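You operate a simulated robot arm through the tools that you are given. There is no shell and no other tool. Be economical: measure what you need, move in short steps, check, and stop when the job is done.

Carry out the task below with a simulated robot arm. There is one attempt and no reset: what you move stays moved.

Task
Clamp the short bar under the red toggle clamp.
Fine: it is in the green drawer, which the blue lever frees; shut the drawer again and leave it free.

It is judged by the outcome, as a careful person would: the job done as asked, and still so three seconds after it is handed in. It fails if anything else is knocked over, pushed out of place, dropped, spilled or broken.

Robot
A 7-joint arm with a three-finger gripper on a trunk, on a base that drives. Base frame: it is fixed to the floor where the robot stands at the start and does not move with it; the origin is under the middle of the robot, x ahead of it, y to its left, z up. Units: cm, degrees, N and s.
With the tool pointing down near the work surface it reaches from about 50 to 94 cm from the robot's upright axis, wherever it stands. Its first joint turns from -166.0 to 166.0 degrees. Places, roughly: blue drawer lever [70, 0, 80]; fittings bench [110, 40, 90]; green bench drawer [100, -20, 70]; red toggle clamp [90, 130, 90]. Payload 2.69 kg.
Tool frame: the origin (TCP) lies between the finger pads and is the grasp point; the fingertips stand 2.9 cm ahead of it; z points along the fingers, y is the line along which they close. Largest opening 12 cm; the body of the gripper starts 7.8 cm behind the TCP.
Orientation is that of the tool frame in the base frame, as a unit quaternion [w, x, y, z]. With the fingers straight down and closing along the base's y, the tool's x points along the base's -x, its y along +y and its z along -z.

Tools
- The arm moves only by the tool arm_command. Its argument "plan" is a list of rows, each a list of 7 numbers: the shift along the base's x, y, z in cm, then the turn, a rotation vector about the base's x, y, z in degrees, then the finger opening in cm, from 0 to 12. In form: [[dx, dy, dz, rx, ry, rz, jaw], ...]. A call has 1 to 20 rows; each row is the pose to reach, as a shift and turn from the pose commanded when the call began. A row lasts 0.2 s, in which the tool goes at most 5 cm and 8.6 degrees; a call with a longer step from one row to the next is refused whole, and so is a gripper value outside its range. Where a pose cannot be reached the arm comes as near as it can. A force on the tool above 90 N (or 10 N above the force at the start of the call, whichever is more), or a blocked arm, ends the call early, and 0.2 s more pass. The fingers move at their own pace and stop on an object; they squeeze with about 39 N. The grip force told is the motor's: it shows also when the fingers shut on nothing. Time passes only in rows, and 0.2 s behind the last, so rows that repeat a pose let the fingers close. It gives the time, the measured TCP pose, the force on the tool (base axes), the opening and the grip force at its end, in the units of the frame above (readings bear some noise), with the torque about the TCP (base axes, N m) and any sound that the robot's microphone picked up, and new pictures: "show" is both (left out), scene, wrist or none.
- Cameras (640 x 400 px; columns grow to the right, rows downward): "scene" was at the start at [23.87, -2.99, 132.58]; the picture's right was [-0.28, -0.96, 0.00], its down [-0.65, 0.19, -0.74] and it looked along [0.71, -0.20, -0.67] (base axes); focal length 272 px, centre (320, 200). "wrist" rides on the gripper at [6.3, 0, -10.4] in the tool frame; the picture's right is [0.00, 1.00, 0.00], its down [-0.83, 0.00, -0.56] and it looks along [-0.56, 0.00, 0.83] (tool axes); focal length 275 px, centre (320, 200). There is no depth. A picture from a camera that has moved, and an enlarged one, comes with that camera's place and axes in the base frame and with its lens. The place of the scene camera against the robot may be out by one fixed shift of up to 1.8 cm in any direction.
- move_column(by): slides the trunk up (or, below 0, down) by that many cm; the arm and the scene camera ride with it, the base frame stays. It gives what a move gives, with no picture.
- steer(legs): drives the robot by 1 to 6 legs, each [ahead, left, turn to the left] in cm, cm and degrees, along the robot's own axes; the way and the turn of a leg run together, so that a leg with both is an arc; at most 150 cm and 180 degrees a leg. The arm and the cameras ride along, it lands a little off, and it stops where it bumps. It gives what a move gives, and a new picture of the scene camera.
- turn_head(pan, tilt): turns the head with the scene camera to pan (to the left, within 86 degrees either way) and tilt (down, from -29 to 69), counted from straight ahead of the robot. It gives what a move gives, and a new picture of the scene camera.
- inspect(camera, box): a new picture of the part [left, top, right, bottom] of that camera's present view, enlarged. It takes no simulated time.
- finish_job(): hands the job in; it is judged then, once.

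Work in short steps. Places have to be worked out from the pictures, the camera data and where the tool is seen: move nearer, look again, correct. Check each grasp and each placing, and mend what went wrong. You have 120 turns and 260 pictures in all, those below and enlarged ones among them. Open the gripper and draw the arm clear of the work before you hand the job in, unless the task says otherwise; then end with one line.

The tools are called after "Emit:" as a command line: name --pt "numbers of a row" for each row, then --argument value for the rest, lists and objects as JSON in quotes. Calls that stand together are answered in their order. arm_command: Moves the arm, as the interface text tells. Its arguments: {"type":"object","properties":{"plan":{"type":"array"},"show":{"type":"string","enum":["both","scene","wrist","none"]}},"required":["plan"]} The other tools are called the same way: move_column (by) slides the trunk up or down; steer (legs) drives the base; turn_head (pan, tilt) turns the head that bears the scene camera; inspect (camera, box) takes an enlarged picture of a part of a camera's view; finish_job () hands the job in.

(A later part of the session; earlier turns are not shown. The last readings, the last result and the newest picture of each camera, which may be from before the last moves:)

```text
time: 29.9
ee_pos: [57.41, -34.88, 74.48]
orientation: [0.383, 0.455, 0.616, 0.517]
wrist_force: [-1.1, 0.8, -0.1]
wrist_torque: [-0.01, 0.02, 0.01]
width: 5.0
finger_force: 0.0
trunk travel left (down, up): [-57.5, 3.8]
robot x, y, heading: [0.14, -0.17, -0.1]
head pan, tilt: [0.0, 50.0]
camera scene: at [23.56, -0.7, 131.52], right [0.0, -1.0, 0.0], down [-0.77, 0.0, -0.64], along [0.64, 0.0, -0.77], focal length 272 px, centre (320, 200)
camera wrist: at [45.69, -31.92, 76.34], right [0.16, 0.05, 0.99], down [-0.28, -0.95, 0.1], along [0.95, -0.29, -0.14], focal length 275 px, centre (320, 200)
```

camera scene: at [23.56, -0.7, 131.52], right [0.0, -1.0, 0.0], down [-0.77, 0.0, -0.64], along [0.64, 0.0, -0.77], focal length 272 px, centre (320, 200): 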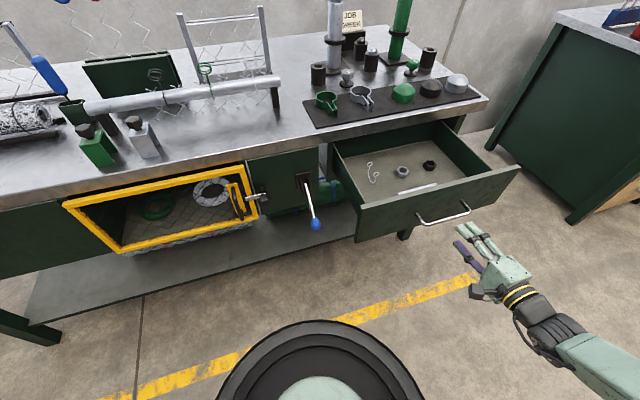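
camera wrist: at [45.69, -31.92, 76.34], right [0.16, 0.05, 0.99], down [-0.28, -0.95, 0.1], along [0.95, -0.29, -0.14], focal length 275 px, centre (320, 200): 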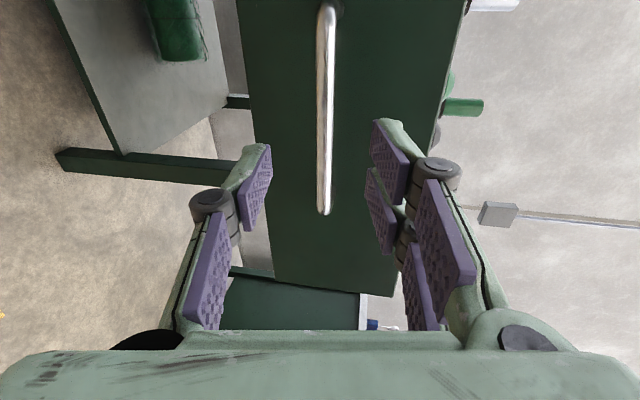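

The drawer stays open. The bar lies along the bench direction at about (79.4, -30.5, 70). I'll lift, pitch the tool to vertical so the fingers close across the bar, and move above it.

Emit:
arm_command --pt "0 0 2.5 -2.3 7.7 0 6" --pt "0 0 5 -4.7 15.3 0 6" --pt "0 0 7.5 -7 23 0 6" --pt "0 0 10 -9.4 30.6 0 6" --pt "0 0 12.5 -11.7 38.3 0 6" --pt "0 0 15 -14 46 0 6" --pt "0 0 17.5 -16.4 53.6 0 6" --pt "1 0.2 19.5 -18.7 61.3 0 6" --pt "3 0.6 20 -21.1 68.9 0 6" --pt "7 1.4 20 -23.4 76.6 0 6" --pt "11 2.2 20 -23.4 76.6 0 6" --pt "15 3 20 -23.4 76.6 0 6" --pt "18 3.6 20 -23.4 76.6 0 6" --pt "18 3.6 20 -23.4 76.6 0 6"

```text
time: 30.8
ee_pos: [58.78, -31.05, 78.11]
orientation: [0.258, 0.524, 0.672, 0.456]
wrist_force: [-0.8, 0.0, -1.6]
wrist_torque: [0.04, 0.0, -0.01]
width: 5.98
finger_force: 0.0
out of reach, approached as far as the arm can: row 4
trunk travel left (down, up): [-57.5, 3.8]
robot x, y, heading: [-0.03, -0.43, -0.2]
head pan, tilt: [0.0, 50.0]
stopped in row 4: the arm was blocked; the commanded pose is now the measured one
camera scene: at [23.54, -0.71, 131.53], right [0.0, -1.0, 0.0], down [-0.77, 0.0, -0.64], along [0.64, 0.0, -0.77], focal length 272 px, centre (320, 200)
camera wrist: at [48.2, -28.65, 83.72], right [0.47, 0.04, 0.88], down [-0.19, -0.97, 0.14], along [0.86, -0.24, -0.45], focal length 275 px, centre (320, 200)
```

scene: 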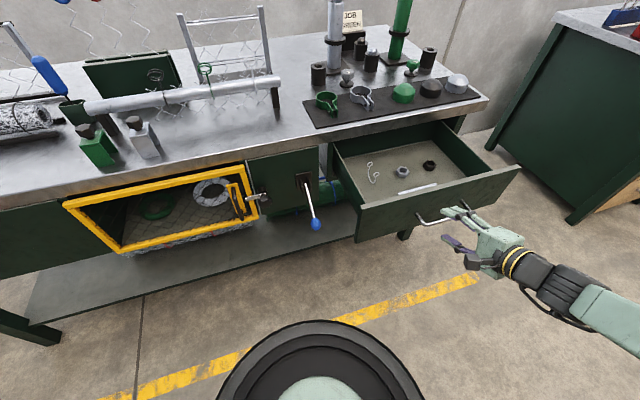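
wrist: 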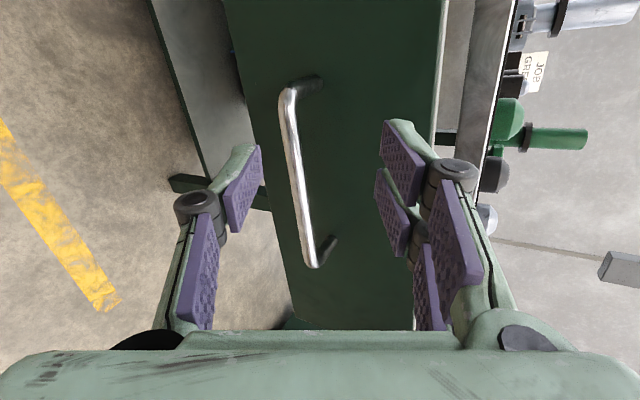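

The arm ran into its close-in limit. The fingers are clear of the handle, so I'll back off slightly to the right and lift straight up before pitching any more.

Emit:
arm_command --pt "0 -1 2.5 0 0 0 6" --pt "0 -2 5.5 0 0 0 6" --pt "0 -2 9 0 0 0 6" --pt "0 -2 13 0 0 0 6" --pt "0 -2 16 0 0 0 6" --pt "0 -2 16 0 0 0 6"

```text
time: 31.5
ee_pos: [60.49, -29.61, 81.43]
orientation: [0.226, 0.525, 0.636, 0.518]
wrist_force: [0.6, -0.1, -0.9]
wrist_torque: [0.03, -0.01, 0.01]
width: 5.98
finger_force: 0.0
trunk travel left (down, up): [-57.5, 3.8]
robot x, y, heading: [0.09, 0.12, 0.1]
head pan, tilt: [0.0, 50.0]
stopped in row 3: the arm was blocked; the commanded pose is now the measured one
camera scene: at [23.56, -0.7, 131.52], right [0.0, -1.0, 0.0], down [-0.77, 0.0, -0.64], along [0.64, 0.0, -0.77], focal length 272 px, centre (320, 200)
camera wrist: at [49.53, -28.38, 86.82], right [0.43, -0.09, 0.9], down [-0.17, -0.98, -0.01], along [0.88, -0.15, -0.44], focal length 275 px, centre (320, 200)
```

scene: 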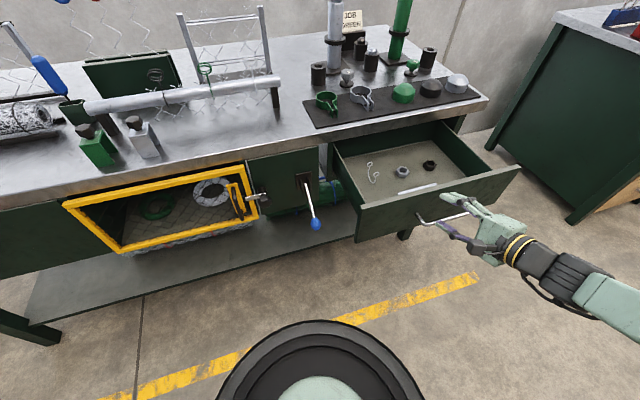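
wrist: 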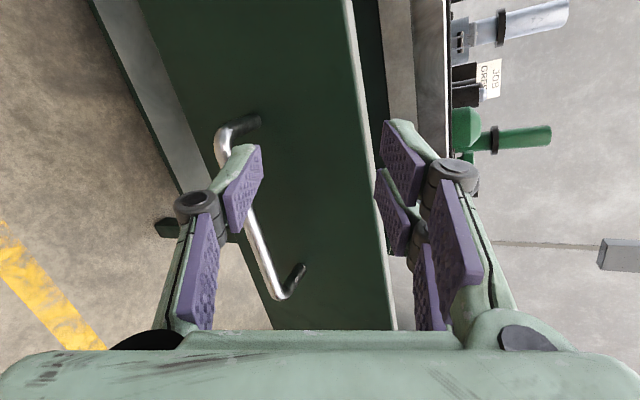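

There's no contact force, so a wrist joint is at its limit. I'll drive the base back 20 cm, straight away from the handle, to get room to reorient.

Emit:
steer --legs '[[-20, 0, 0]]'

```text
time: 33.1
ee_pos: [39.35, -29.58, 81.4]
orientation: [0.225, 0.525, 0.637, 0.518]
wrist_force: [0.2, 0.6, 0.2]
wrist_torque: [0.0, -0.02, 0.04]
width: 6.0
finger_force: 0.1
trunk travel left (down, up): [-57.5, 3.8]
robot x, y, heading: [-21.36, -0.36, -0.2]
head pan, tilt: [0.0, 50.0]
camera scene: at [2.55, -0.72, 131.54], right [0.0, -1.0, 0.0], down [-0.77, 0.0, -0.64], along [0.64, 0.0, -0.77], focal length 272 px, centre (320, 200)
```

scene: 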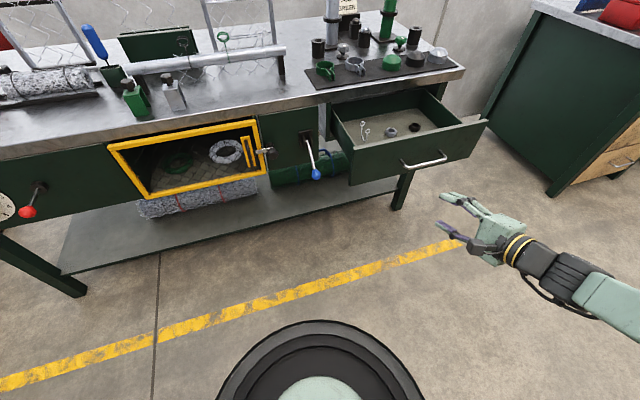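

There's clear space now. I'll extend forward, lift, and rotate to vertical with the jaw closing along the bench normal.

Emit:
arm_command --pt "3 0 1 0 0 0 6" --pt "6 0 2 -1.9 3.3 0.3 6" --pt "9 0 3.5 -5.7 9.9 0.9 6" --pt "10 0 5 -9.5 16.5 1.4 6" --pt "11 0 6.5 -13.4 23.2 2 6" --pt "12 0 8 -17.2 29.8 2.6 6" --pt "12 0 9.5 -21 36.4 3.2 6" --pt "12 0 11 -24.8 43 3.8 6" --pt "12 0 12 -28.7 49.7 4.3 6" --pt "12 0 13 -32.5 56.3 4.9 6" --pt "12 0 14 -34.4 59.6 5.2 6" --pt "12 0 14 -34.4 59.6 5.2 6"

```text
time: 34.0
ee_pos: [48.63, -27.39, 81.58]
orientation: [0.148, 0.565, 0.659, 0.474]
wrist_force: [0.9, -0.7, -0.5]
wrist_torque: [0.0, 0.04, 0.04]
width: 5.99
finger_force: 0.0
out of reach, approached as far as the arm can: row 4
trunk travel left (down, up): [-57.5, 3.8]
robot x, y, heading: [-20.89, 0.15, -0.1]
head pan, tilt: [0.0, 50.0]
stopped in row 4: the arm was blocked; the commanded pose is now the measured one
camera scene: at [2.61, -0.75, 131.52], right [0.0, -1.0, 0.0], down [-0.77, 0.0, -0.64], along [0.64, 0.0, -0.77], focal length 272 px, centre (320, 200)
camera wrist: at [39.09, -26.57, 89.01], right [0.6, -0.08, 0.79], down [-0.14, -0.99, 0.0], along [0.79, -0.11, -0.61], focal length 275 px, centre (320, 200)
```

scene: 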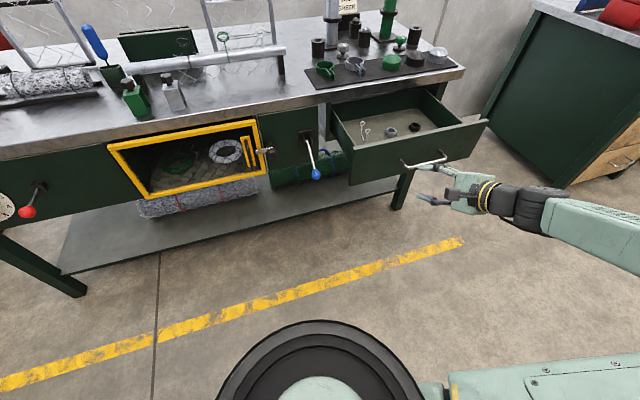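
wrist: 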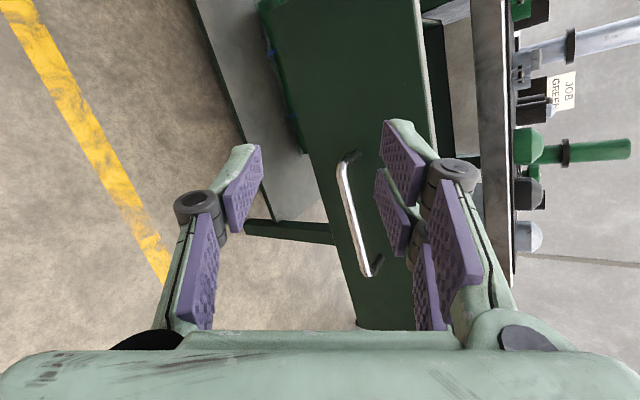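

The wrist seems stuck at a limit reached by the roll. I'll undo the roll about the tool axis first and then pitch to vertical.

Emit:
arm_command --pt "0 0 0 -6 -3.7 4.1 6" --pt "0 0 0 -12 -7.5 8.3 6" --pt "0 0 0 -18 -11.2 12.4 6" --pt "0 0 0 -24 -15 16.6 6" --pt "0 0 0 -30 -18.7 20.7 6" --pt "0 0 0 -36 -22.5 24.9 6" --pt "0 0 0 -42 -26.2 29 6" --pt "0 0 0 -48 -30 33.2 6" --pt "0 0 0 -54 -33.7 37.4 6" --pt "0 0 0 -60 -37.4 41.5 6" --pt "0 0 0 -65.8 -41.1 45.6 6" --pt "0 0 0 -65.8 -41.1 45.6 6" --show "scene"

```text
time: 36.6
ee_pos: [48.75, -27.35, 81.8]
orientation: [0.442, -0.068, 0.865, 0.228]
wrist_force: [0.3, -0.3, 0.3]
wrist_torque: [-0.01, 0.02, -0.03]
width: 5.99
finger_force: 0.1
trunk travel left (down, up): [-57.5, 3.8]
robot x, y, heading: [-20.63, -0.66, -0.3]
head pan, tilt: [0.0, 50.0]
camera scene: at [2.6, -0.73, 131.52], right [0.0, -1.0, 0.0], down [-0.77, 0.0, -0.64], along [0.64, 0.0, -0.77], focal length 272 px, centre (320, 200)
```

scene: 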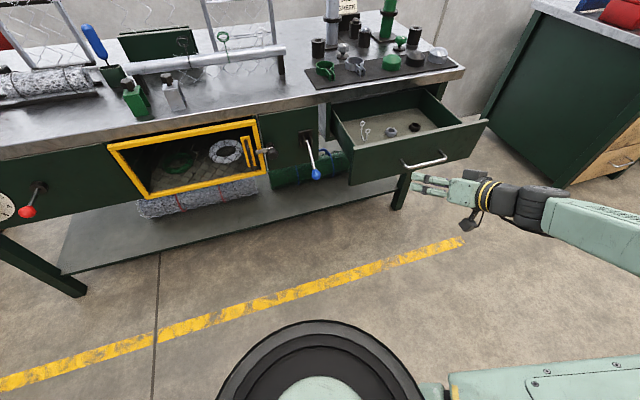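

Now I'll pitch to vertical (yaw 17°) while lifting.

Emit:
arm_command --pt "0 0 2 -4.4 6 0.9 6" --pt "0 0 4 -8.7 12.1 1.8 6" --pt "0 0 6 -13.1 18.1 2.7 6" --pt "0 0 8 -17.5 24.2 3.7 6" --pt "0 0 10 -21.8 30.2 4.6 6" --pt "0 0 12 -26.2 36.2 5.5 6" --pt "0 0 14 -30.6 42.3 6.4 6" --pt "0 0 16 -34.9 48.3 7.3 6" --pt "0 0 16 -34.9 48.3 7.3 6" --show "none"

```text
time: 38.6
ee_pos: [60.57, -33.66, 92.56]
orientation: [0.286, -0.137, 0.923, 0.22]
wrist_force: [-1.0, -0.4, -0.4]
wrist_torque: [0.05, -0.06, 0.0]
width: 6.0
finger_force: 0.0
out of reach, approached as far as the arm can: row 2, 3, 4, 5, 6, 7, 8, 9
trunk travel left (down, up): [-57.5, 3.8]
robot x, y, heading: [-20.76, -0.02, -0.2]
head pan, tilt: [0.0, 50.0]
```

Emit:
turn_head --pan -30 --tilt 35

```text
time: 39.6
ee_pos: [60.54, -33.71, 92.64]
orientation: [0.286, -0.137, 0.923, 0.219]
wrist_force: [0.5, 0.8, -0.3]
wrist_torque: [0.02, 0.01, 0.01]
width: 6.0
finger_force: 0.1
trunk travel left (down, up): [-57.5, 3.8]
robot x, y, heading: [-20.92, 0.22, -0.3]
head pan, tilt: [-30.0, 35.0]
camera scene: at [2.52, -5.12, 133.69], right [-0.5, -0.87, 0.0], down [-0.5, 0.29, -0.82], along [0.71, -0.41, -0.57], focal length 272 px, centre (320, 200)
```

scene: 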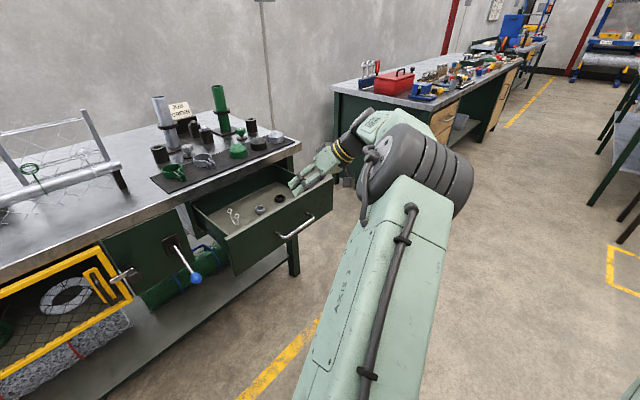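

The elbow has swung into an awkward pose. I'll bring the arm back to its original posture (vertical, about 56 cm ahead and 12 cm right of the robot) so it sorts itself out.

Emit:
arm_command --pt "-3 2.5 1 0 0 0 6" --pt "-6 5 2 -2.9 3.7 -1.8 6" --pt "-9 7.5 3 -5.8 7.5 -3.6 6" --pt "-12 10 4 -8.7 11.2 -5.4 6" --pt "-15 12.5 5 -11.5 14.9 -7.2 6" --pt "-18 15 5 -14.4 18.7 -9 6" --pt "-21 17.5 5 -17.3 22.4 -10.8 6" --pt "-23.5 19.5 5 -20.2 26.2 -12.5 6" --pt "-25.5 21.5 5 -23.1 29.9 -14.3 6" --pt "-25.5 21.5 5 -25.9 33.6 -16.1 6" --pt "-25.5 21.5 5 -25.9 33.6 -16.1 6" --show "scene"

```text
time: 42.0
ee_pos: [45.9, -16.02, 65.67]
orientation: [0.219, -0.001, 0.969, 0.117]
wrist_force: [0.5, 0.5, -0.9]
wrist_torque: [0.02, 0.01, 0.02]
width: 6.0
finger_force: 0.0
out of reach, approached as far as the arm can: row 1, 2, 3, 4, 5, 6, 7, 8, 9, 10, 11
trunk travel left (down, up): [-57.5, 3.8]
robot x, y, heading: [-20.76, -0.2, -0.0]
head pan, tilt: [-30.0, 35.0]
camera scene: at [2.54, -5.12, 133.7], right [-0.5, -0.87, 0.0], down [-0.5, 0.29, -0.82], along [0.71, -0.41, -0.57], focal length 272 px, centre (320, 200)
```

scene: 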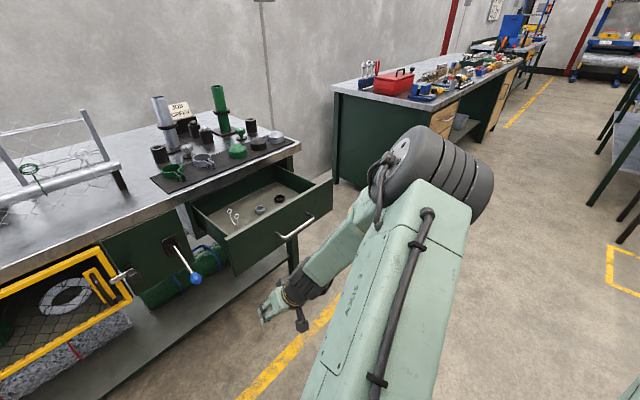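

The arm sagged low instead, but touched nothing. I'll probe with small steps: straight back first, holding orientation.

Emit:
arm_command --pt "-3 1 0 0 0 0 6" --pt "-6 2 0 0 0 0 6" --pt "-6 2 3 0 0 0 6" --pt "-6 2 6 0 0 0 6" --pt "-6 2 9 0 0 0 6" --show "scene"

```text
time: 43.1
ee_pos: [42.08, -7.14, 70.36]
orientation: [0.202, -0.101, 0.964, 0.139]
wrist_force: [-0.1, -0.2, -0.1]
wrist_torque: [0.0, 0.01, 0.02]
width: 6.02
finger_force: 0.1
trunk travel left (down, up): [-57.5, 3.8]
robot x, y, heading: [-20.83, -0.11, -0.0]
head pan, tilt: [-30.0, 35.0]
stopped in row 5: the arm was blocked; the commanded pose is now the measured one
camera scene: at [2.54, -5.14, 133.69], right [-0.5, -0.87, 0.0], down [-0.5, 0.29, -0.82], along [0.71, -0.41, -0.57], focal length 272 px, centre (320, 200)
```

scene: 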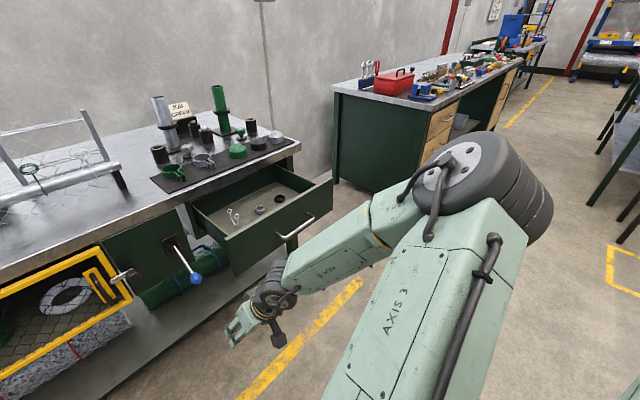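

Emit:
arm_command --pt "1 0 1 -4 5.9 -2.9 6" --pt "2 0 2 -8 11.8 -5.9 6" --pt "3 0 3 -12 17.6 -8.8 6" --pt "4 0 4 -16.1 23.5 -11.7 6" --pt "4 0 4 -16.1 23.5 -11.7 6" --show "none"

```text
time: 44.3
ee_pos: [45.95, -7.42, 74.54]
orientation: [0.0, 0.002, 1.0, -0.003]
wrist_force: [1.4, -0.3, 0.4]
wrist_torque: [0.01, 0.01, 0.0]
width: 6.02
finger_force: 0.1
trunk travel left (down, up): [-57.5, 3.8]
robot x, y, heading: [-20.88, 0.1, -0.1]
head pan, tilt: [-30.0, 35.0]
```

Vertical again. I'll lift to about z=97.

Emit:
arm_command --pt "0 -0.5 4 0 0 0 6" --pt "0 -1 8 0 0 0 6" --pt "0 -1.5 12 0 0 0 6" --pt "0 -2 16 0 0 0 6" --pt "0 -2 20 0 0 0 6" --pt "0 -2 23 0 0 0 6" --pt "0 -2 23 0 0 0 6" --show "scene"

```text
time: 45.9
ee_pos: [45.81, -9.29, 97.58]
orientation: [0.0, 0.0, 1.0, -0.002]
wrist_force: [-0.3, 0.3, -0.4]
wrist_torque: [-0.01, -0.02, 0.02]
width: 6.0
finger_force: 0.1
trunk travel left (down, up): [-57.5, 3.8]
robot x, y, heading: [-20.79, -0.17, -0.1]
head pan, tilt: [-30.0, 35.0]
camera scene: at [2.53, -5.12, 133.69], right [-0.5, -0.87, 0.0], down [-0.5, 0.29, -0.82], along [0.71, -0.41, -0.57], focal length 272 px, centre (320, 200)
```

scene: 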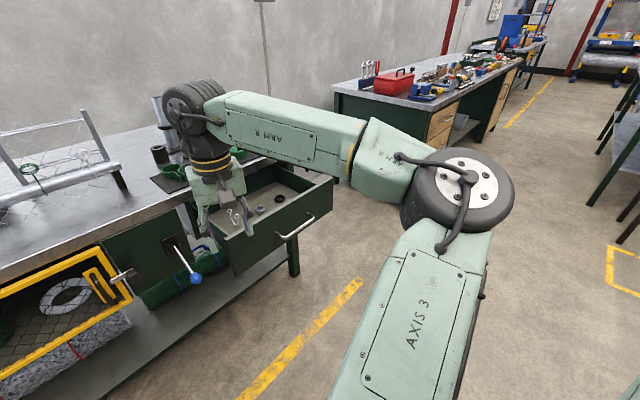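

Back in the good posture. Now I'll yaw by -73° so the jaw closes along the bench normal.

Emit:
arm_command --pt "0 0 0 0 0 -8.2 6" --pt "0 0 0 0 0 -16.4 6" --pt "0 0 0 0 0 -24.6 6" --pt "0 0 0 0 0 -32.8 6" --pt "0 0 0 0 0 -41 6" --pt "0 0 0 0 0 -49.2 6" --pt "0 0 0 0 0 -57.4 6" --pt "0 0 0 0 0 -65.6 6" --pt "0 0 0 0 0 -73 6" --pt "0 0 0 0 0 -73 6" --show "wrist"

```text
time: 48.1
ee_pos: [46.14, -9.4, 97.52]
orientation: [-0.001, 0.596, 0.803, -0.002]
wrist_force: [0.4, -0.5, 0.5]
wrist_torque: [0.0, -0.02, 0.03]
width: 6.01
finger_force: 0.1
trunk travel left (down, up): [-57.5, 3.8]
robot x, y, heading: [-20.81, -0.19, 0.1]
head pan, tilt: [-30.0, 35.0]
camera wrist: at [44.36, -3.35, 107.97], right [0.96, 0.29, 0.0], down [0.25, -0.79, 0.56], along [0.16, -0.53, -0.83], focal length 275 px, centre (320, 200)
```

wrist: 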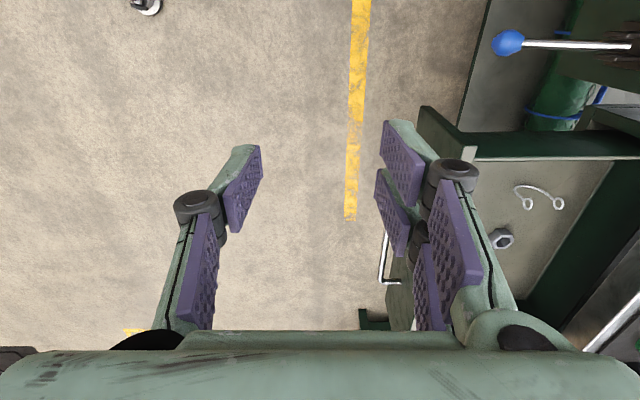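

The yaw is good. I'll drive forward 18 cm to bring the drawer within reach.

Emit:
steer --legs '[[18, 0, 0]]'

```text
time: 49.6
ee_pos: [64.8, -8.89, 97.54]
orientation: [-0.001, 0.594, 0.805, -0.002]
wrist_force: [0.8, 0.3, -0.9]
wrist_torque: [-0.02, 0.01, -0.01]
width: 6.0
finger_force: 0.1
trunk travel left (down, up): [-57.5, 3.8]
robot x, y, heading: [-2.53, 0.56, 0.1]
head pan, tilt: [-30.0, 35.0]
camera scene: at [21.09, -4.99, 133.68], right [-0.5, -0.87, 0.0], down [-0.5, 0.28, -0.82], along [0.71, -0.41, -0.57], focal length 272 px, centre (320, 200)
```

scene: 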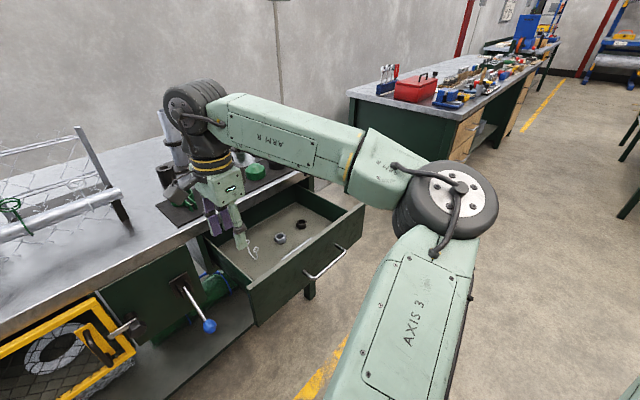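

I'll move above the estimated bar position at the present height and look with the wrist camera.

Emit:
arm_command --pt "2.6 -4 0 0 0 0 6" --pt "5.2 -8 0 0 0 0 6" --pt "7.8 -12 0 0 0 0 6" --pt "10.4 -16 0 0 0 0 6" --pt "13 -20 0 0 0 0 6" --pt "13 -20 0 0 0 0 6"

```text
time: 51.0
ee_pos: [77.67, -29.14, 97.51]
orientation: [-0.001, 0.593, 0.805, -0.002]
wrist_force: [0.8, -0.1, 0.4]
wrist_torque: [-0.01, 0.02, -0.02]
width: 6.0
finger_force: 0.2
trunk travel left (down, up): [-57.5, 3.8]
robot x, y, heading: [-2.39, 0.38, 0.1]
head pan, tilt: [-30.0, 35.0]
camera scene: at [21.01, -4.99, 133.7], right [-0.5, -0.87, 0.0], down [-0.5, 0.28, -0.82], along [0.71, -0.41, -0.57], focal length 272 px, centre (320, 200)
camera wrist: at [75.79, -23.18, 107.93], right [0.95, 0.3, 0.0], down [0.25, -0.79, 0.56], along [0.16, -0.53, -0.83], focal length 275 px, centre (320, 200)
```

scene: 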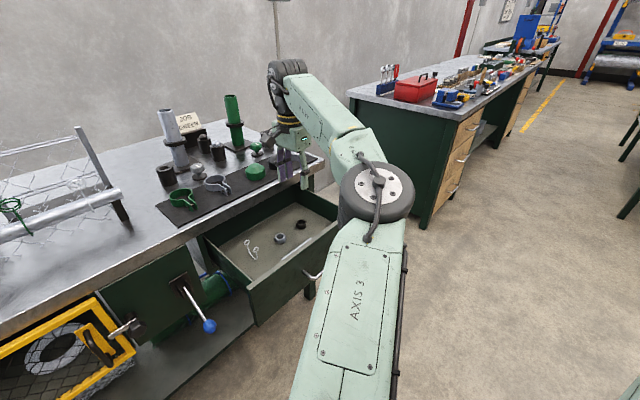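
wrist: 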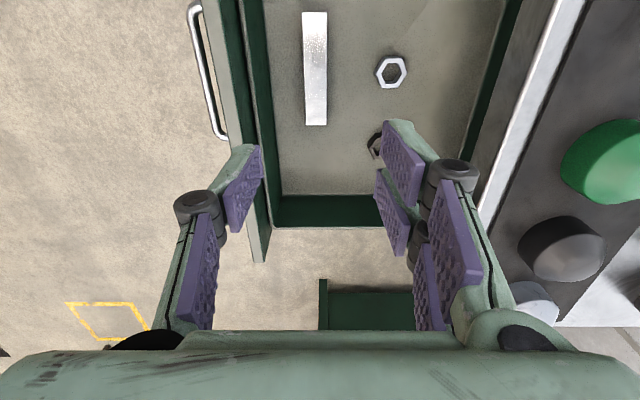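

The bar is flat, about 13 x 3 cm, centred near (76.8, -29.1), almost under the tool. I'll shift slightly inward to clear the drawer front and descend to z≈79 to look.

Emit:
arm_command --pt "0.2 0.3 -4 0 0 0 7" --pt "0.3 0.4 -8 0 0 0 7" --pt "0.3 0.4 -12 0 0 0 7" --pt "0.3 0.4 -16 0 0 0 7" --pt "0.3 0.4 -18.5 0 0 0 7" --pt "0.3 0.4 -18.5 0 0 0 7"

```text
time: 52.4
ee_pos: [77.73, -28.67, 79.13]
orientation: [-0.001, 0.594, 0.805, -0.002]
wrist_force: [0.8, -0.6, -0.1]
wrist_torque: [0.01, 0.0, 0.0]
width: 6.99
finger_force: 0.0
trunk travel left (down, up): [-57.5, 3.8]
robot x, y, heading: [-2.48, -0.05, 0.3]
head pan, tilt: [-30.0, 35.0]
camera scene: at [21.02, -4.99, 133.7], right [-0.5, -0.87, 0.0], down [-0.5, 0.28, -0.82], along [0.71, -0.41, -0.57], focal length 272 px, centre (320, 200)
camera wrist: at [75.96, -22.6, 89.54], right [0.95, 0.3, 0.0], down [0.25, -0.79, 0.56], along [0.16, -0.53, -0.83], focal length 275 px, centre (320, 200)
```

scene: 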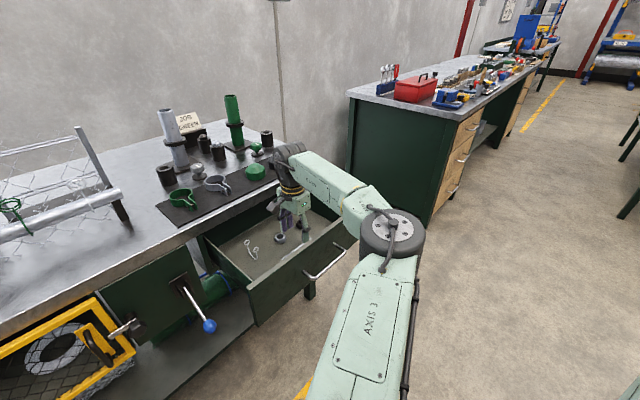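
wrist: 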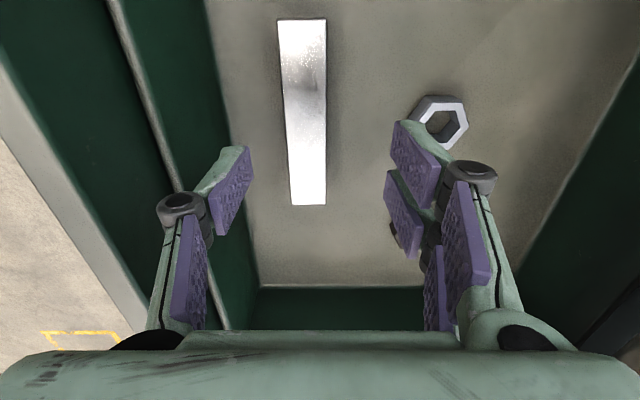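

The bar top is at about z=70.9, with the drawer front about 1.5 cm clear of the gripper body. I'll descend to TCP z≈73.6 and then in small steps.

Emit:
arm_command --pt "0 0 -2.5 0 0 0 7" --pt "0 0 -5 0 0 0 7" --pt "0 0 -5.8 0 0 0 7" --pt "0 0 -5.8 0 0 0 7" --show "wrist"

```text
time: 53.4
ee_pos: [77.96, -28.66, 73.18]
orientation: [-0.001, 0.593, 0.805, -0.002]
wrist_force: [-0.4, 0.0, 0.8]
wrist_torque: [0.01, 0.02, 0.01]
width: 6.99
finger_force: 0.0
trunk travel left (down, up): [-57.5, 3.8]
robot x, y, heading: [-2.8, 0.07, 0.2]
head pan, tilt: [-30.0, 35.0]
camera wrist: at [76.05, -22.62, 83.64], right [0.95, 0.3, 0.0], down [0.25, -0.79, 0.56], along [0.16, -0.53, -0.83], focal length 275 px, centre (320, 200)
```

wrist: 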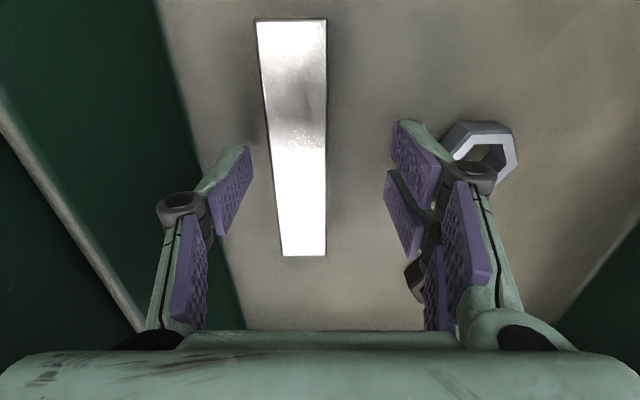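

Emit:
arm_command --pt "0 0 -0.4 0 0 0 7" --pt "0 0 -0.8 0 0 0 7" --pt "0 0 -0.8 0 0 0 7" --show "none"

```text
time: 54.2
ee_pos: [77.88, -28.55, 72.43]
orientation: [-0.001, 0.594, 0.805, -0.002]
wrist_force: [0.1, 0.5, 0.4]
wrist_torque: [-0.02, 0.01, -0.01]
width: 6.98
finger_force: 0.1
trunk travel left (down, up): [-57.5, 3.8]
robot x, y, heading: [-2.55, 0.35, 0.4]
head pan, tilt: [-30.0, 35.0]
```

No contact yet. I'll go down a little more, stopping on force.

Emit:
arm_command --pt "0 0 -0.3 0 0 0 7" --pt "0 0 -0.6 0 0 0 7" --pt "0 0 -0.6 0 0 0 7" --show "wrist"

```text
time: 55.0
ee_pos: [78.18, -28.67, 71.72]
orientation: [-0.002, 0.594, 0.804, -0.002]
wrist_force: [-0.1, -0.6, -0.2]
wrist_torque: [0.05, -0.02, 0.01]
width: 6.98
finger_force: 0.1
trunk travel left (down, up): [-57.5, 3.8]
robot x, y, heading: [-2.42, 0.19, 0.2]
head pan, tilt: [-30.0, 35.0]
camera wrist: at [76.2, -22.6, 82.22], right [0.95, 0.3, 0.0], down [0.25, -0.79, 0.56], along [0.16, -0.53, -0.83], focal length 275 px, centre (320, 200)
```

wrist: 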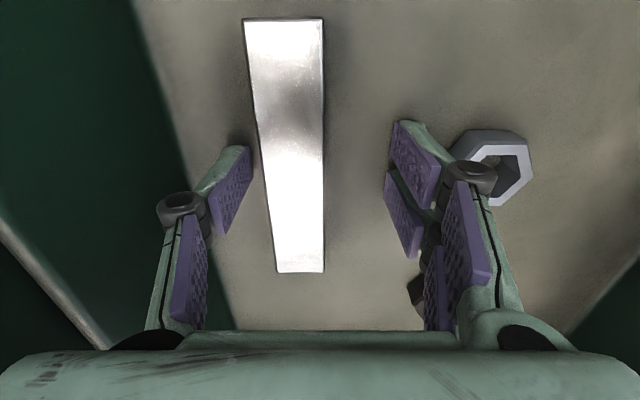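

The fingertips look about level with the bar top. I'll go down further, watching for contact.

Emit:
arm_command --pt "0 0 -0.3 0 0 0 7" --pt "0 0 -0.6 0 0 0 7" --pt "0 0 -0.9 0 0 0 7" --pt "0 0 -0.9 0 0 0 7" --show "wrist"

```text
time: 56.0
ee_pos: [77.96, -28.65, 71.2]
orientation: [0.001, 0.594, 0.804, 0.0]
wrist_force: [0.8, -1.0, 21.2]
wrist_torque: [0.24, -0.41, 0.05]
width: 7.12
finger_force: 1.3
trunk travel left (down, up): [-57.5, 3.8]
robot x, y, heading: [-2.11, 0.1, 0.1]
head pan, tilt: [-30.0, 35.0]
camera wrist: at [76.1, -22.63, 81.8], right [0.95, 0.3, 0.0], down [0.25, -0.79, 0.56], along [0.17, -0.53, -0.83], focal length 275 px, centre (320, 200)
```

wrist: 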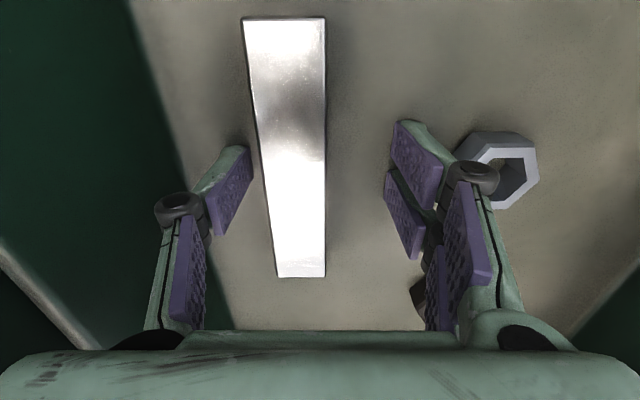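

The fingertips are on the drawer floor (z≈68.3). I'll raise slightly and close on the bar.

Emit:
arm_command --pt "0 0 0.5 0 0 0 7" --pt "0 0 0.5 0 0 0 5" --pt "0 0 0.5 0 0 0 3" --pt "0 0 0.5 0 0 0 2" --pt "0 0 0.5 0 0 0 2" --pt "0 0 0.5 0 0 0 2" --show "wrist"

```text
time: 57.4
ee_pos: [78.02, -28.57, 71.59]
orientation: [0.0, 0.594, 0.805, -0.001]
wrist_force: [9.9, 1.0, 19.5]
wrist_torque: [0.39, -0.29, -0.12]
width: 2.98
finger_force: 24.9
trunk travel left (down, up): [-57.5, 3.8]
robot x, y, heading: [-2.38, -0.46, 0.0]
head pan, tilt: [-30.0, 35.0]
camera wrist: at [76.14, -22.63, 82.12], right [0.95, 0.3, 0.0], down [0.25, -0.79, 0.56], along [0.17, -0.53, -0.83], focal length 275 px, centre (320, 200)
```

wrist: 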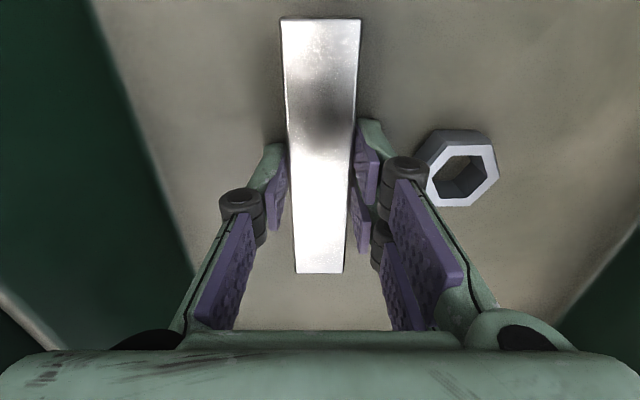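

Gripped at 3.0 cm. I'll lift gently and check.

Emit:
arm_command --pt "0 0 1 0 0 0 1.5" --pt "0 0 3 0 0 0 1.5" --pt "0 0 6 0 0 0 1.5" --pt "0 0 10 0 0 0 1.5" --pt "0 0 14 0 0 0 1.5" --pt "0 0 18 0 0 0 1.5" --pt "0 0 22 0 0 0 1.5" --pt "0 0 26 0 0 0 1.5" --pt "0 0 26 0 0 0 1.5"

```text
time: 59.4
ee_pos: [78.03, -28.79, 97.13]
orientation: [-0.001, 0.594, 0.804, -0.002]
wrist_force: [-0.2, 0.0, -6.9]
wrist_torque: [0.03, 0.01, 0.03]
width: 2.98
finger_force: 39.0
trunk travel left (down, up): [-57.5, 3.8]
robot x, y, heading: [-2.38, -0.05, 0.5]
head pan, tilt: [-30.0, 35.0]
camera scene: at [21.09, -5.02, 133.68], right [-0.5, -0.87, 0.0], down [-0.5, 0.29, -0.82], along [0.71, -0.41, -0.57], focal length 272 px, centre (320, 200)
camera wrist: at [76.13, -22.79, 107.59], right [0.95, 0.3, -0.01], down [0.25, -0.79, 0.56], along [0.16, -0.53, -0.83], focal length 275 px, centre (320, 200)
```

scene: 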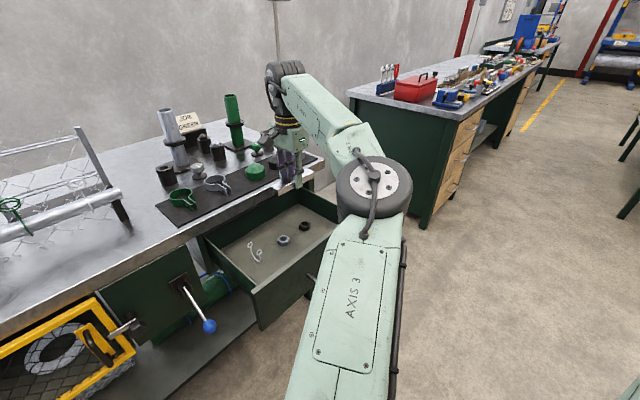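
wrist: 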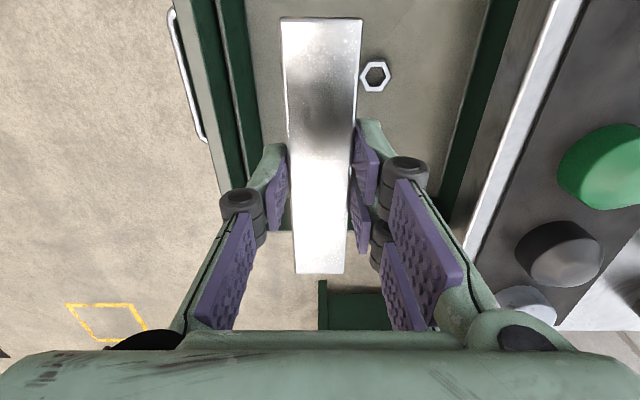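

The bar is held (about 0.7 kg). I'll retract the arm to a compact travel pose away from the bench, then look at the clamp.

Emit:
arm_command --pt "-3.5 2.5 0 0 0 0 1.5" --pt "-7 5 0 0 0 0 1.5" --pt "-10.5 7.5 0 0 0 0 1.5" --pt "-14 10 0 0 0 0 1.5" --pt "-17.5 12.5 0 0 0 0 1.5" --pt "-21 15 0 0 0 0 1.5" --pt "-23.5 17 0 0 0 0 1.5" --pt "-23.5 17 0 0 0 0 1.5" --show "none"

Emit:
turn_head --pan 55 --tilt 30

```text
time: 61.2
ee_pos: [54.39, -11.72, 97.41]
orientation: [-0.002, 0.594, 0.804, -0.002]
wrist_force: [0.7, 0.3, -6.1]
wrist_torque: [0.0, -0.01, -0.01]
width: 2.96
finger_force: 39.4
trunk travel left (down, up): [-57.5, 3.8]
robot x, y, heading: [-2.68, -0.25, 0.0]
head pan, tilt: [-30.0, 35.0]
```

```text
time: 62.8
ee_pos: [54.28, -11.69, 97.49]
orientation: [-0.002, 0.594, 0.804, -0.003]
wrist_force: [-0.8, 0.2, -6.0]
wrist_torque: [0.01, -0.03, -0.03]
width: 2.95
finger_force: 39.1
trunk travel left (down, up): [-57.5, 3.8]
robot x, y, heading: [-2.49, -0.15, 0.1]
head pan, tilt: [55.0, 30.0]
camera scene: at [18.58, 6.8, 134.47], right [0.82, -0.57, 0.0], down [-0.29, -0.41, -0.87], along [0.49, 0.71, -0.5], focal length 272 px, centre (320, 200)
```

scene: 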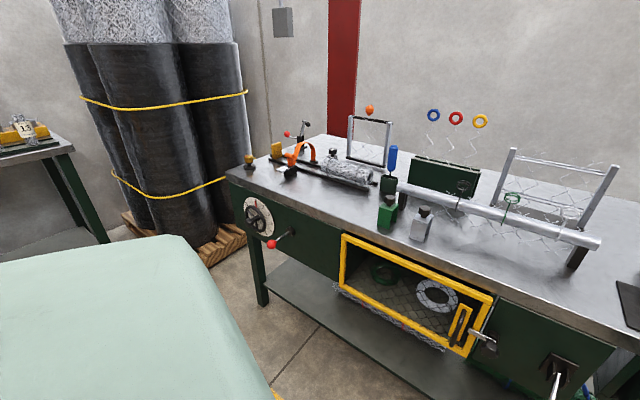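

The clamp works out at about (90, 126), near the back left of the bench (46 cm in from the front edge). I'll turn square to the bench and slide left to face it.

Emit:
steer --legs '[[0, 0, 17], [0, 85, 0]]'

Emit:
turn_head --pan 0 --tilt 32

```text
time: 70.8
ee_pos: [29.53, 87.48, 97.47]
orientation: [-0.001, 0.462, 0.887, -0.002]
wrist_force: [-0.2, -0.4, -5.0]
wrist_torque: [0.02, 0.05, 0.0]
width: 2.97
finger_force: 38.4
trunk travel left (down, up): [-57.5, 3.8]
robot x, y, heading: [-27.86, 81.28, 18.0]
head pan, tilt: [55.0, 30.0]
camera scene: at [-10.38, 94.09, 134.47], right [0.96, -0.29, 0.0], down [-0.15, -0.48, -0.87], along [0.25, 0.83, -0.5], focal length 272 px, centre (320, 200)
```

scene: 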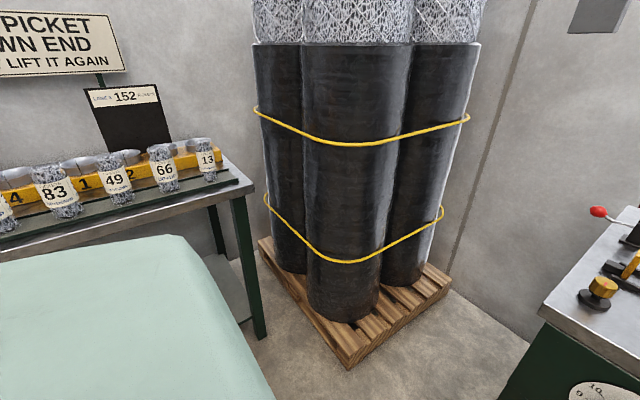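

```text
time: 72.0
ee_pos: [29.63, 87.62, 97.64]
orientation: [-0.001, 0.461, 0.887, -0.002]
wrist_force: [-0.4, 0.5, -5.9]
wrist_torque: [0.03, 0.01, -0.03]
width: 2.96
finger_force: 38.1
trunk travel left (down, up): [-57.5, 3.8]
robot x, y, heading: [-28.09, 81.49, 17.9]
head pan, tilt: [0.0, 32.0]
camera scene: at [-4.5, 88.21, 134.15], right [0.31, -0.95, 0.0], down [-0.5, -0.16, -0.85], along [0.81, 0.26, -0.53], focal length 272 px, centre (320, 200)
```

scene: 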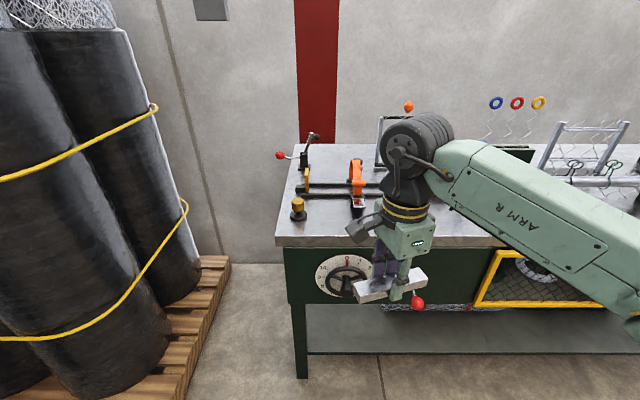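

Emit:
inspect --camera "scene" --box '[265, 120, 393, 220]'

```text
4.00 times, centred on (329, 170) of scene
camera zoom: at [-4.5, 88.21, 134.15], right [0.31, -0.95, 0.0], down [-0.5, -0.16, -0.85], along [0.81, 0.26, -0.53], focal length 1090 px, centre (284, 320)
```

zoom: 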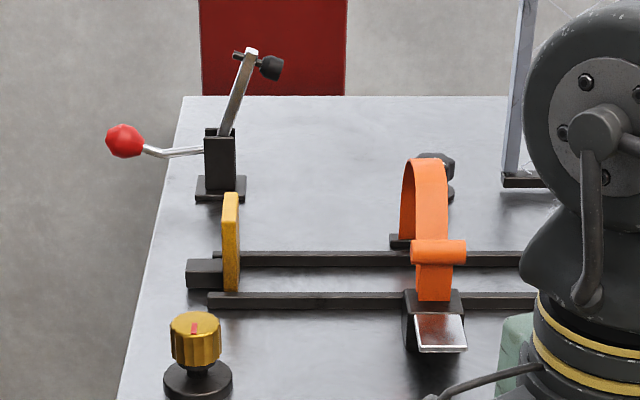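

The raised clamp arm should swing down to the right when the red handle is lifted. The camera side of the gripper would foul the raised arm, so I'll turn the tool about 162° to put the camera on the far side, with the bar along the bench.

Emit:
arm_command --pt "0 0 0 0 0 8.5 1.5" --pt "0 0 0 0 0 17 1.5" --pt "0 0 0 0 0 25.5 1.5" --pt "0 0 0 0 0 34 1.5" --pt "0 0 0 0 0 42.5 1.5" --pt "0 0 0 0 0 51 1.5" --pt "0 0 0 0 0 59.5 1.5" --pt "0 0 0 0 0 68 1.5" --pt "0 0 0 0 0 76.5 1.5" --pt "0 0 0 0 0 85 1.5" --pt "0 0 0 0 0 93.5 1.5" --pt "0 0 0 0 0 102 1.5" --pt "0 0 0 0 0 110.5 1.5" --pt "0 0 0 0 0 119 1.5" --pt "0 0 0 0 0 127.5 1.5" --pt "0 0 0 0 0 136 1.5" --pt "0 0 0 0 0 144.5 1.5" --pt "0 0 0 0 0 153 1.5" --pt "0 0 0 0 0 161.5 1.5" --pt "0 0 0 0 0 161.5 1.5" --show "scene"

```text
time: 76.2
ee_pos: [13.85, 99.55, 95.78]
orientation: [-0.002, 0.801, -0.599, 0.001]
wrist_force: [0.5, 0.1, -5.4]
wrist_torque: [-0.02, 0.03, -0.01]
width: 2.97
finger_force: 39.3
out of reach, approached as far as the arm can: row 14, 15, 16, 17, 18, 19, 20
trunk travel left (down, up): [-57.5, 3.8]
robot x, y, heading: [-28.36, 81.17, 18.1]
head pan, tilt: [0.0, 32.0]
camera scene: at [-4.5, 88.21, 134.15], right [0.31, -0.95, 0.0], down [-0.5, -0.16, -0.85], along [0.81, 0.26, -0.53], focal length 272 px, centre (320, 200)
```

scene: 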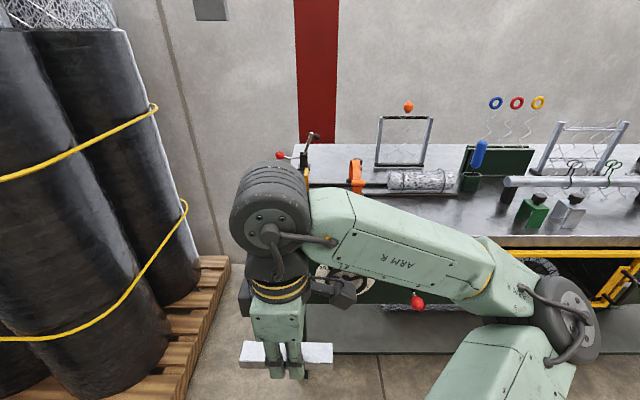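

The turn succeeded with the target orientation. I'll extend the arm a bit and raise it, to pass over things on the bench.

Emit:
arm_command --pt "2 2 2 0 0 0 1.5" --pt "4 4 4 0 0 0 1.5" --pt "6 6 6 0 0 0 1.5" --pt "8 8 8 0 0 0 1.5" --pt "10 10 10 0 0 0 1.5" --pt "12 11 12 0 0 0 1.5" --pt "12 11 14 0 0 0 1.5" --pt "12 11 14 0 0 0 1.5" --show "none"

```text
time: 78.0
ee_pos: [16.77, 112.19, 105.07]
orientation: [-0.002, 0.8, -0.6, 0.0]
wrist_force: [0.0, 0.3, -6.4]
wrist_torque: [-0.02, 0.01, 0.04]
width: 2.98
finger_force: 38.8
out of reach, approached as far as the arm can: row 1, 2, 3, 4, 5, 6, 7, 8
trunk travel left (down, up): [-57.5, 3.8]
robot x, y, heading: [-27.96, 81.25, 18.3]
head pan, tilt: [0.0, 32.0]
```

In this orientation the arm needs the target well to its left, so I'll place the robot further right: slide right 34 cm, then forward 38 cm.

Emit:
steer --legs '[[0, -34, 0], [38, 0, 0]]'

```text
time: 83.3
ee_pos: [63.65, 90.57, 105.15]
orientation: [-0.002, 0.801, -0.599, 0.0]
wrist_force: [0.3, 0.6, -4.6]
wrist_torque: [0.01, 0.01, -0.02]
width: 2.98
finger_force: 39.3
trunk travel left (down, up): [-57.5, 3.8]
robot x, y, heading: [18.76, 59.71, 18.0]
head pan, tilt: [0.0, 32.0]
camera scene: at [42.33, 66.53, 134.14], right [0.31, -0.95, 0.0], down [-0.5, -0.17, -0.85], along [0.81, 0.26, -0.53], focal length 272 px, centre (320, 200)
```

scene: 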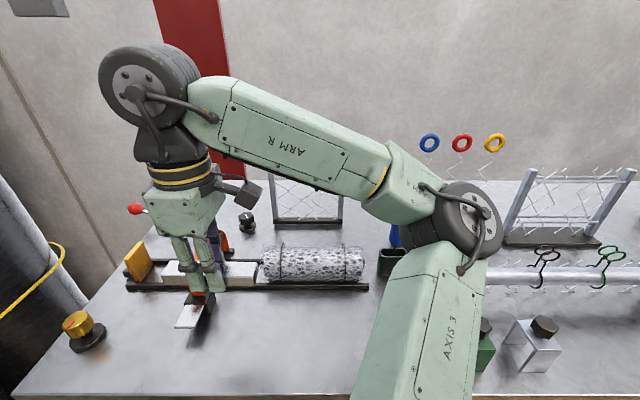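

The base fits. I'll look toward the clamp.

Emit:
turn_head --pan 35 --tilt 35

```text
time: 84.3
ee_pos: [63.57, 90.63, 105.25]
orientation: [-0.003, 0.8, -0.599, 0.0]
wrist_force: [-0.3, 0.4, -6.1]
wrist_torque: [-0.02, 0.02, 0.02]
width: 2.97
finger_force: 39.1
trunk travel left (down, up): [-57.5, 3.8]
robot x, y, heading: [18.4, 59.42, 18.1]
head pan, tilt: [35.0, 35.0]
camera scene: at [39.07, 70.77, 133.69], right [0.8, -0.6, 0.0], down [-0.34, -0.46, -0.82], along [0.49, 0.65, -0.57], focal length 272 px, centre (320, 200)
```

scene: 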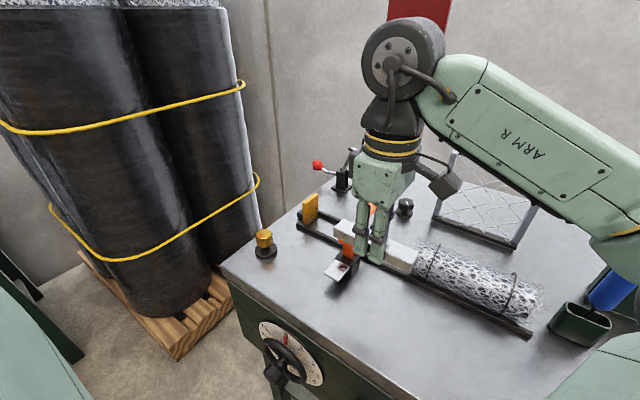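

Emit:
inspect --camera "scene" --box '[290, 130, 430, 240]'

Emit:
arm_command --pt "0 0 0 0 0 0 1.5" --show "wrist"

```text
3.64 times, centred on (360, 185) of scene
camera zoom: at [39.07, 70.77, 133.69], right [0.8, -0.6, 0.0], down [-0.34, -0.46, -0.82], along [0.49, 0.65, -0.57], focal length 991 px, centre (174, 254)
```

zoom: 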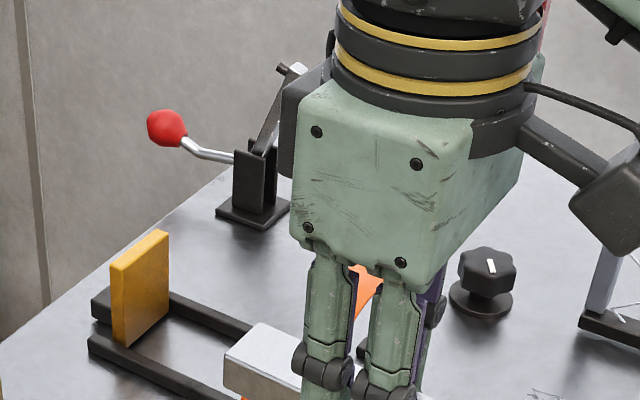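

```text
time: 84.7
ee_pos: [63.63, 90.43, 105.17]
orientation: [-0.002, 0.801, -0.599, 0.002]
wrist_force: [0.0, 0.2, -5.2]
wrist_torque: [-0.01, -0.01, -0.03]
width: 2.96
finger_force: 38.8
trunk travel left (down, up): [-57.5, 3.8]
robot x, y, heading: [18.54, 59.49, 18.1]
head pan, tilt: [35.0, 35.0]
camera wrist: at [65.37, 84.43, 115.63], right [-0.96, -0.29, 0.0], down [-0.24, 0.8, 0.56], along [-0.16, 0.53, -0.83], focal length 275 px, centre (320, 200)
```

wrist: 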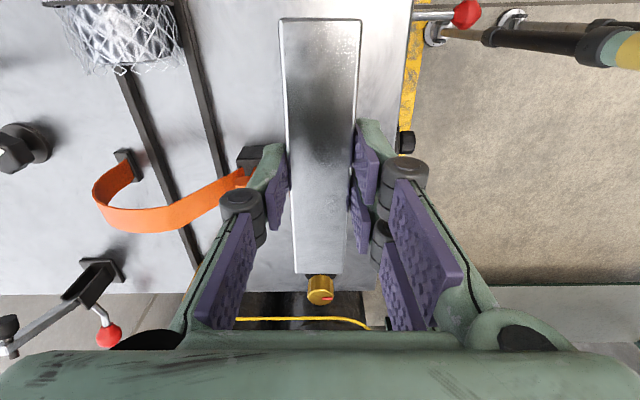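

The clamp pivot is at about e=92.7 (along the bench) and n=120.5 (depth), with the pad landing around e≈85. A black knob sits at e≈73.5, so the bar fits between at e≈83.3. I'll drive 7 cm further in to gain reach.

Emit:
steer --legs '[[7, 0, 0]]'

```text
time: 85.7
ee_pos: [70.08, 92.38, 105.13]
orientation: [-0.002, 0.799, -0.601, 0.001]
wrist_force: [-0.2, 0.8, -5.7]
wrist_torque: [0.0, 0.0, -0.02]
width: 2.99
finger_force: 38.9
trunk travel left (down, up): [-57.5, 3.8]
robot x, y, heading: [25.1, 61.9, 18.1]
head pan, tilt: [35.0, 35.0]
camera scene: at [45.54, 72.81, 133.66], right [0.8, -0.6, 0.0], down [-0.35, -0.46, -0.82], along [0.49, 0.65, -0.57], focal length 272 px, centre (320, 200)
```

scene: 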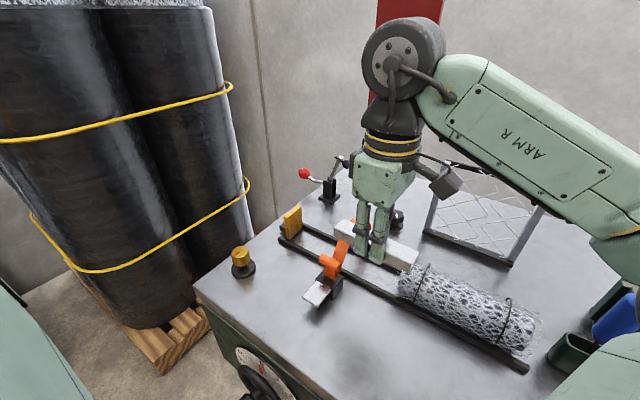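

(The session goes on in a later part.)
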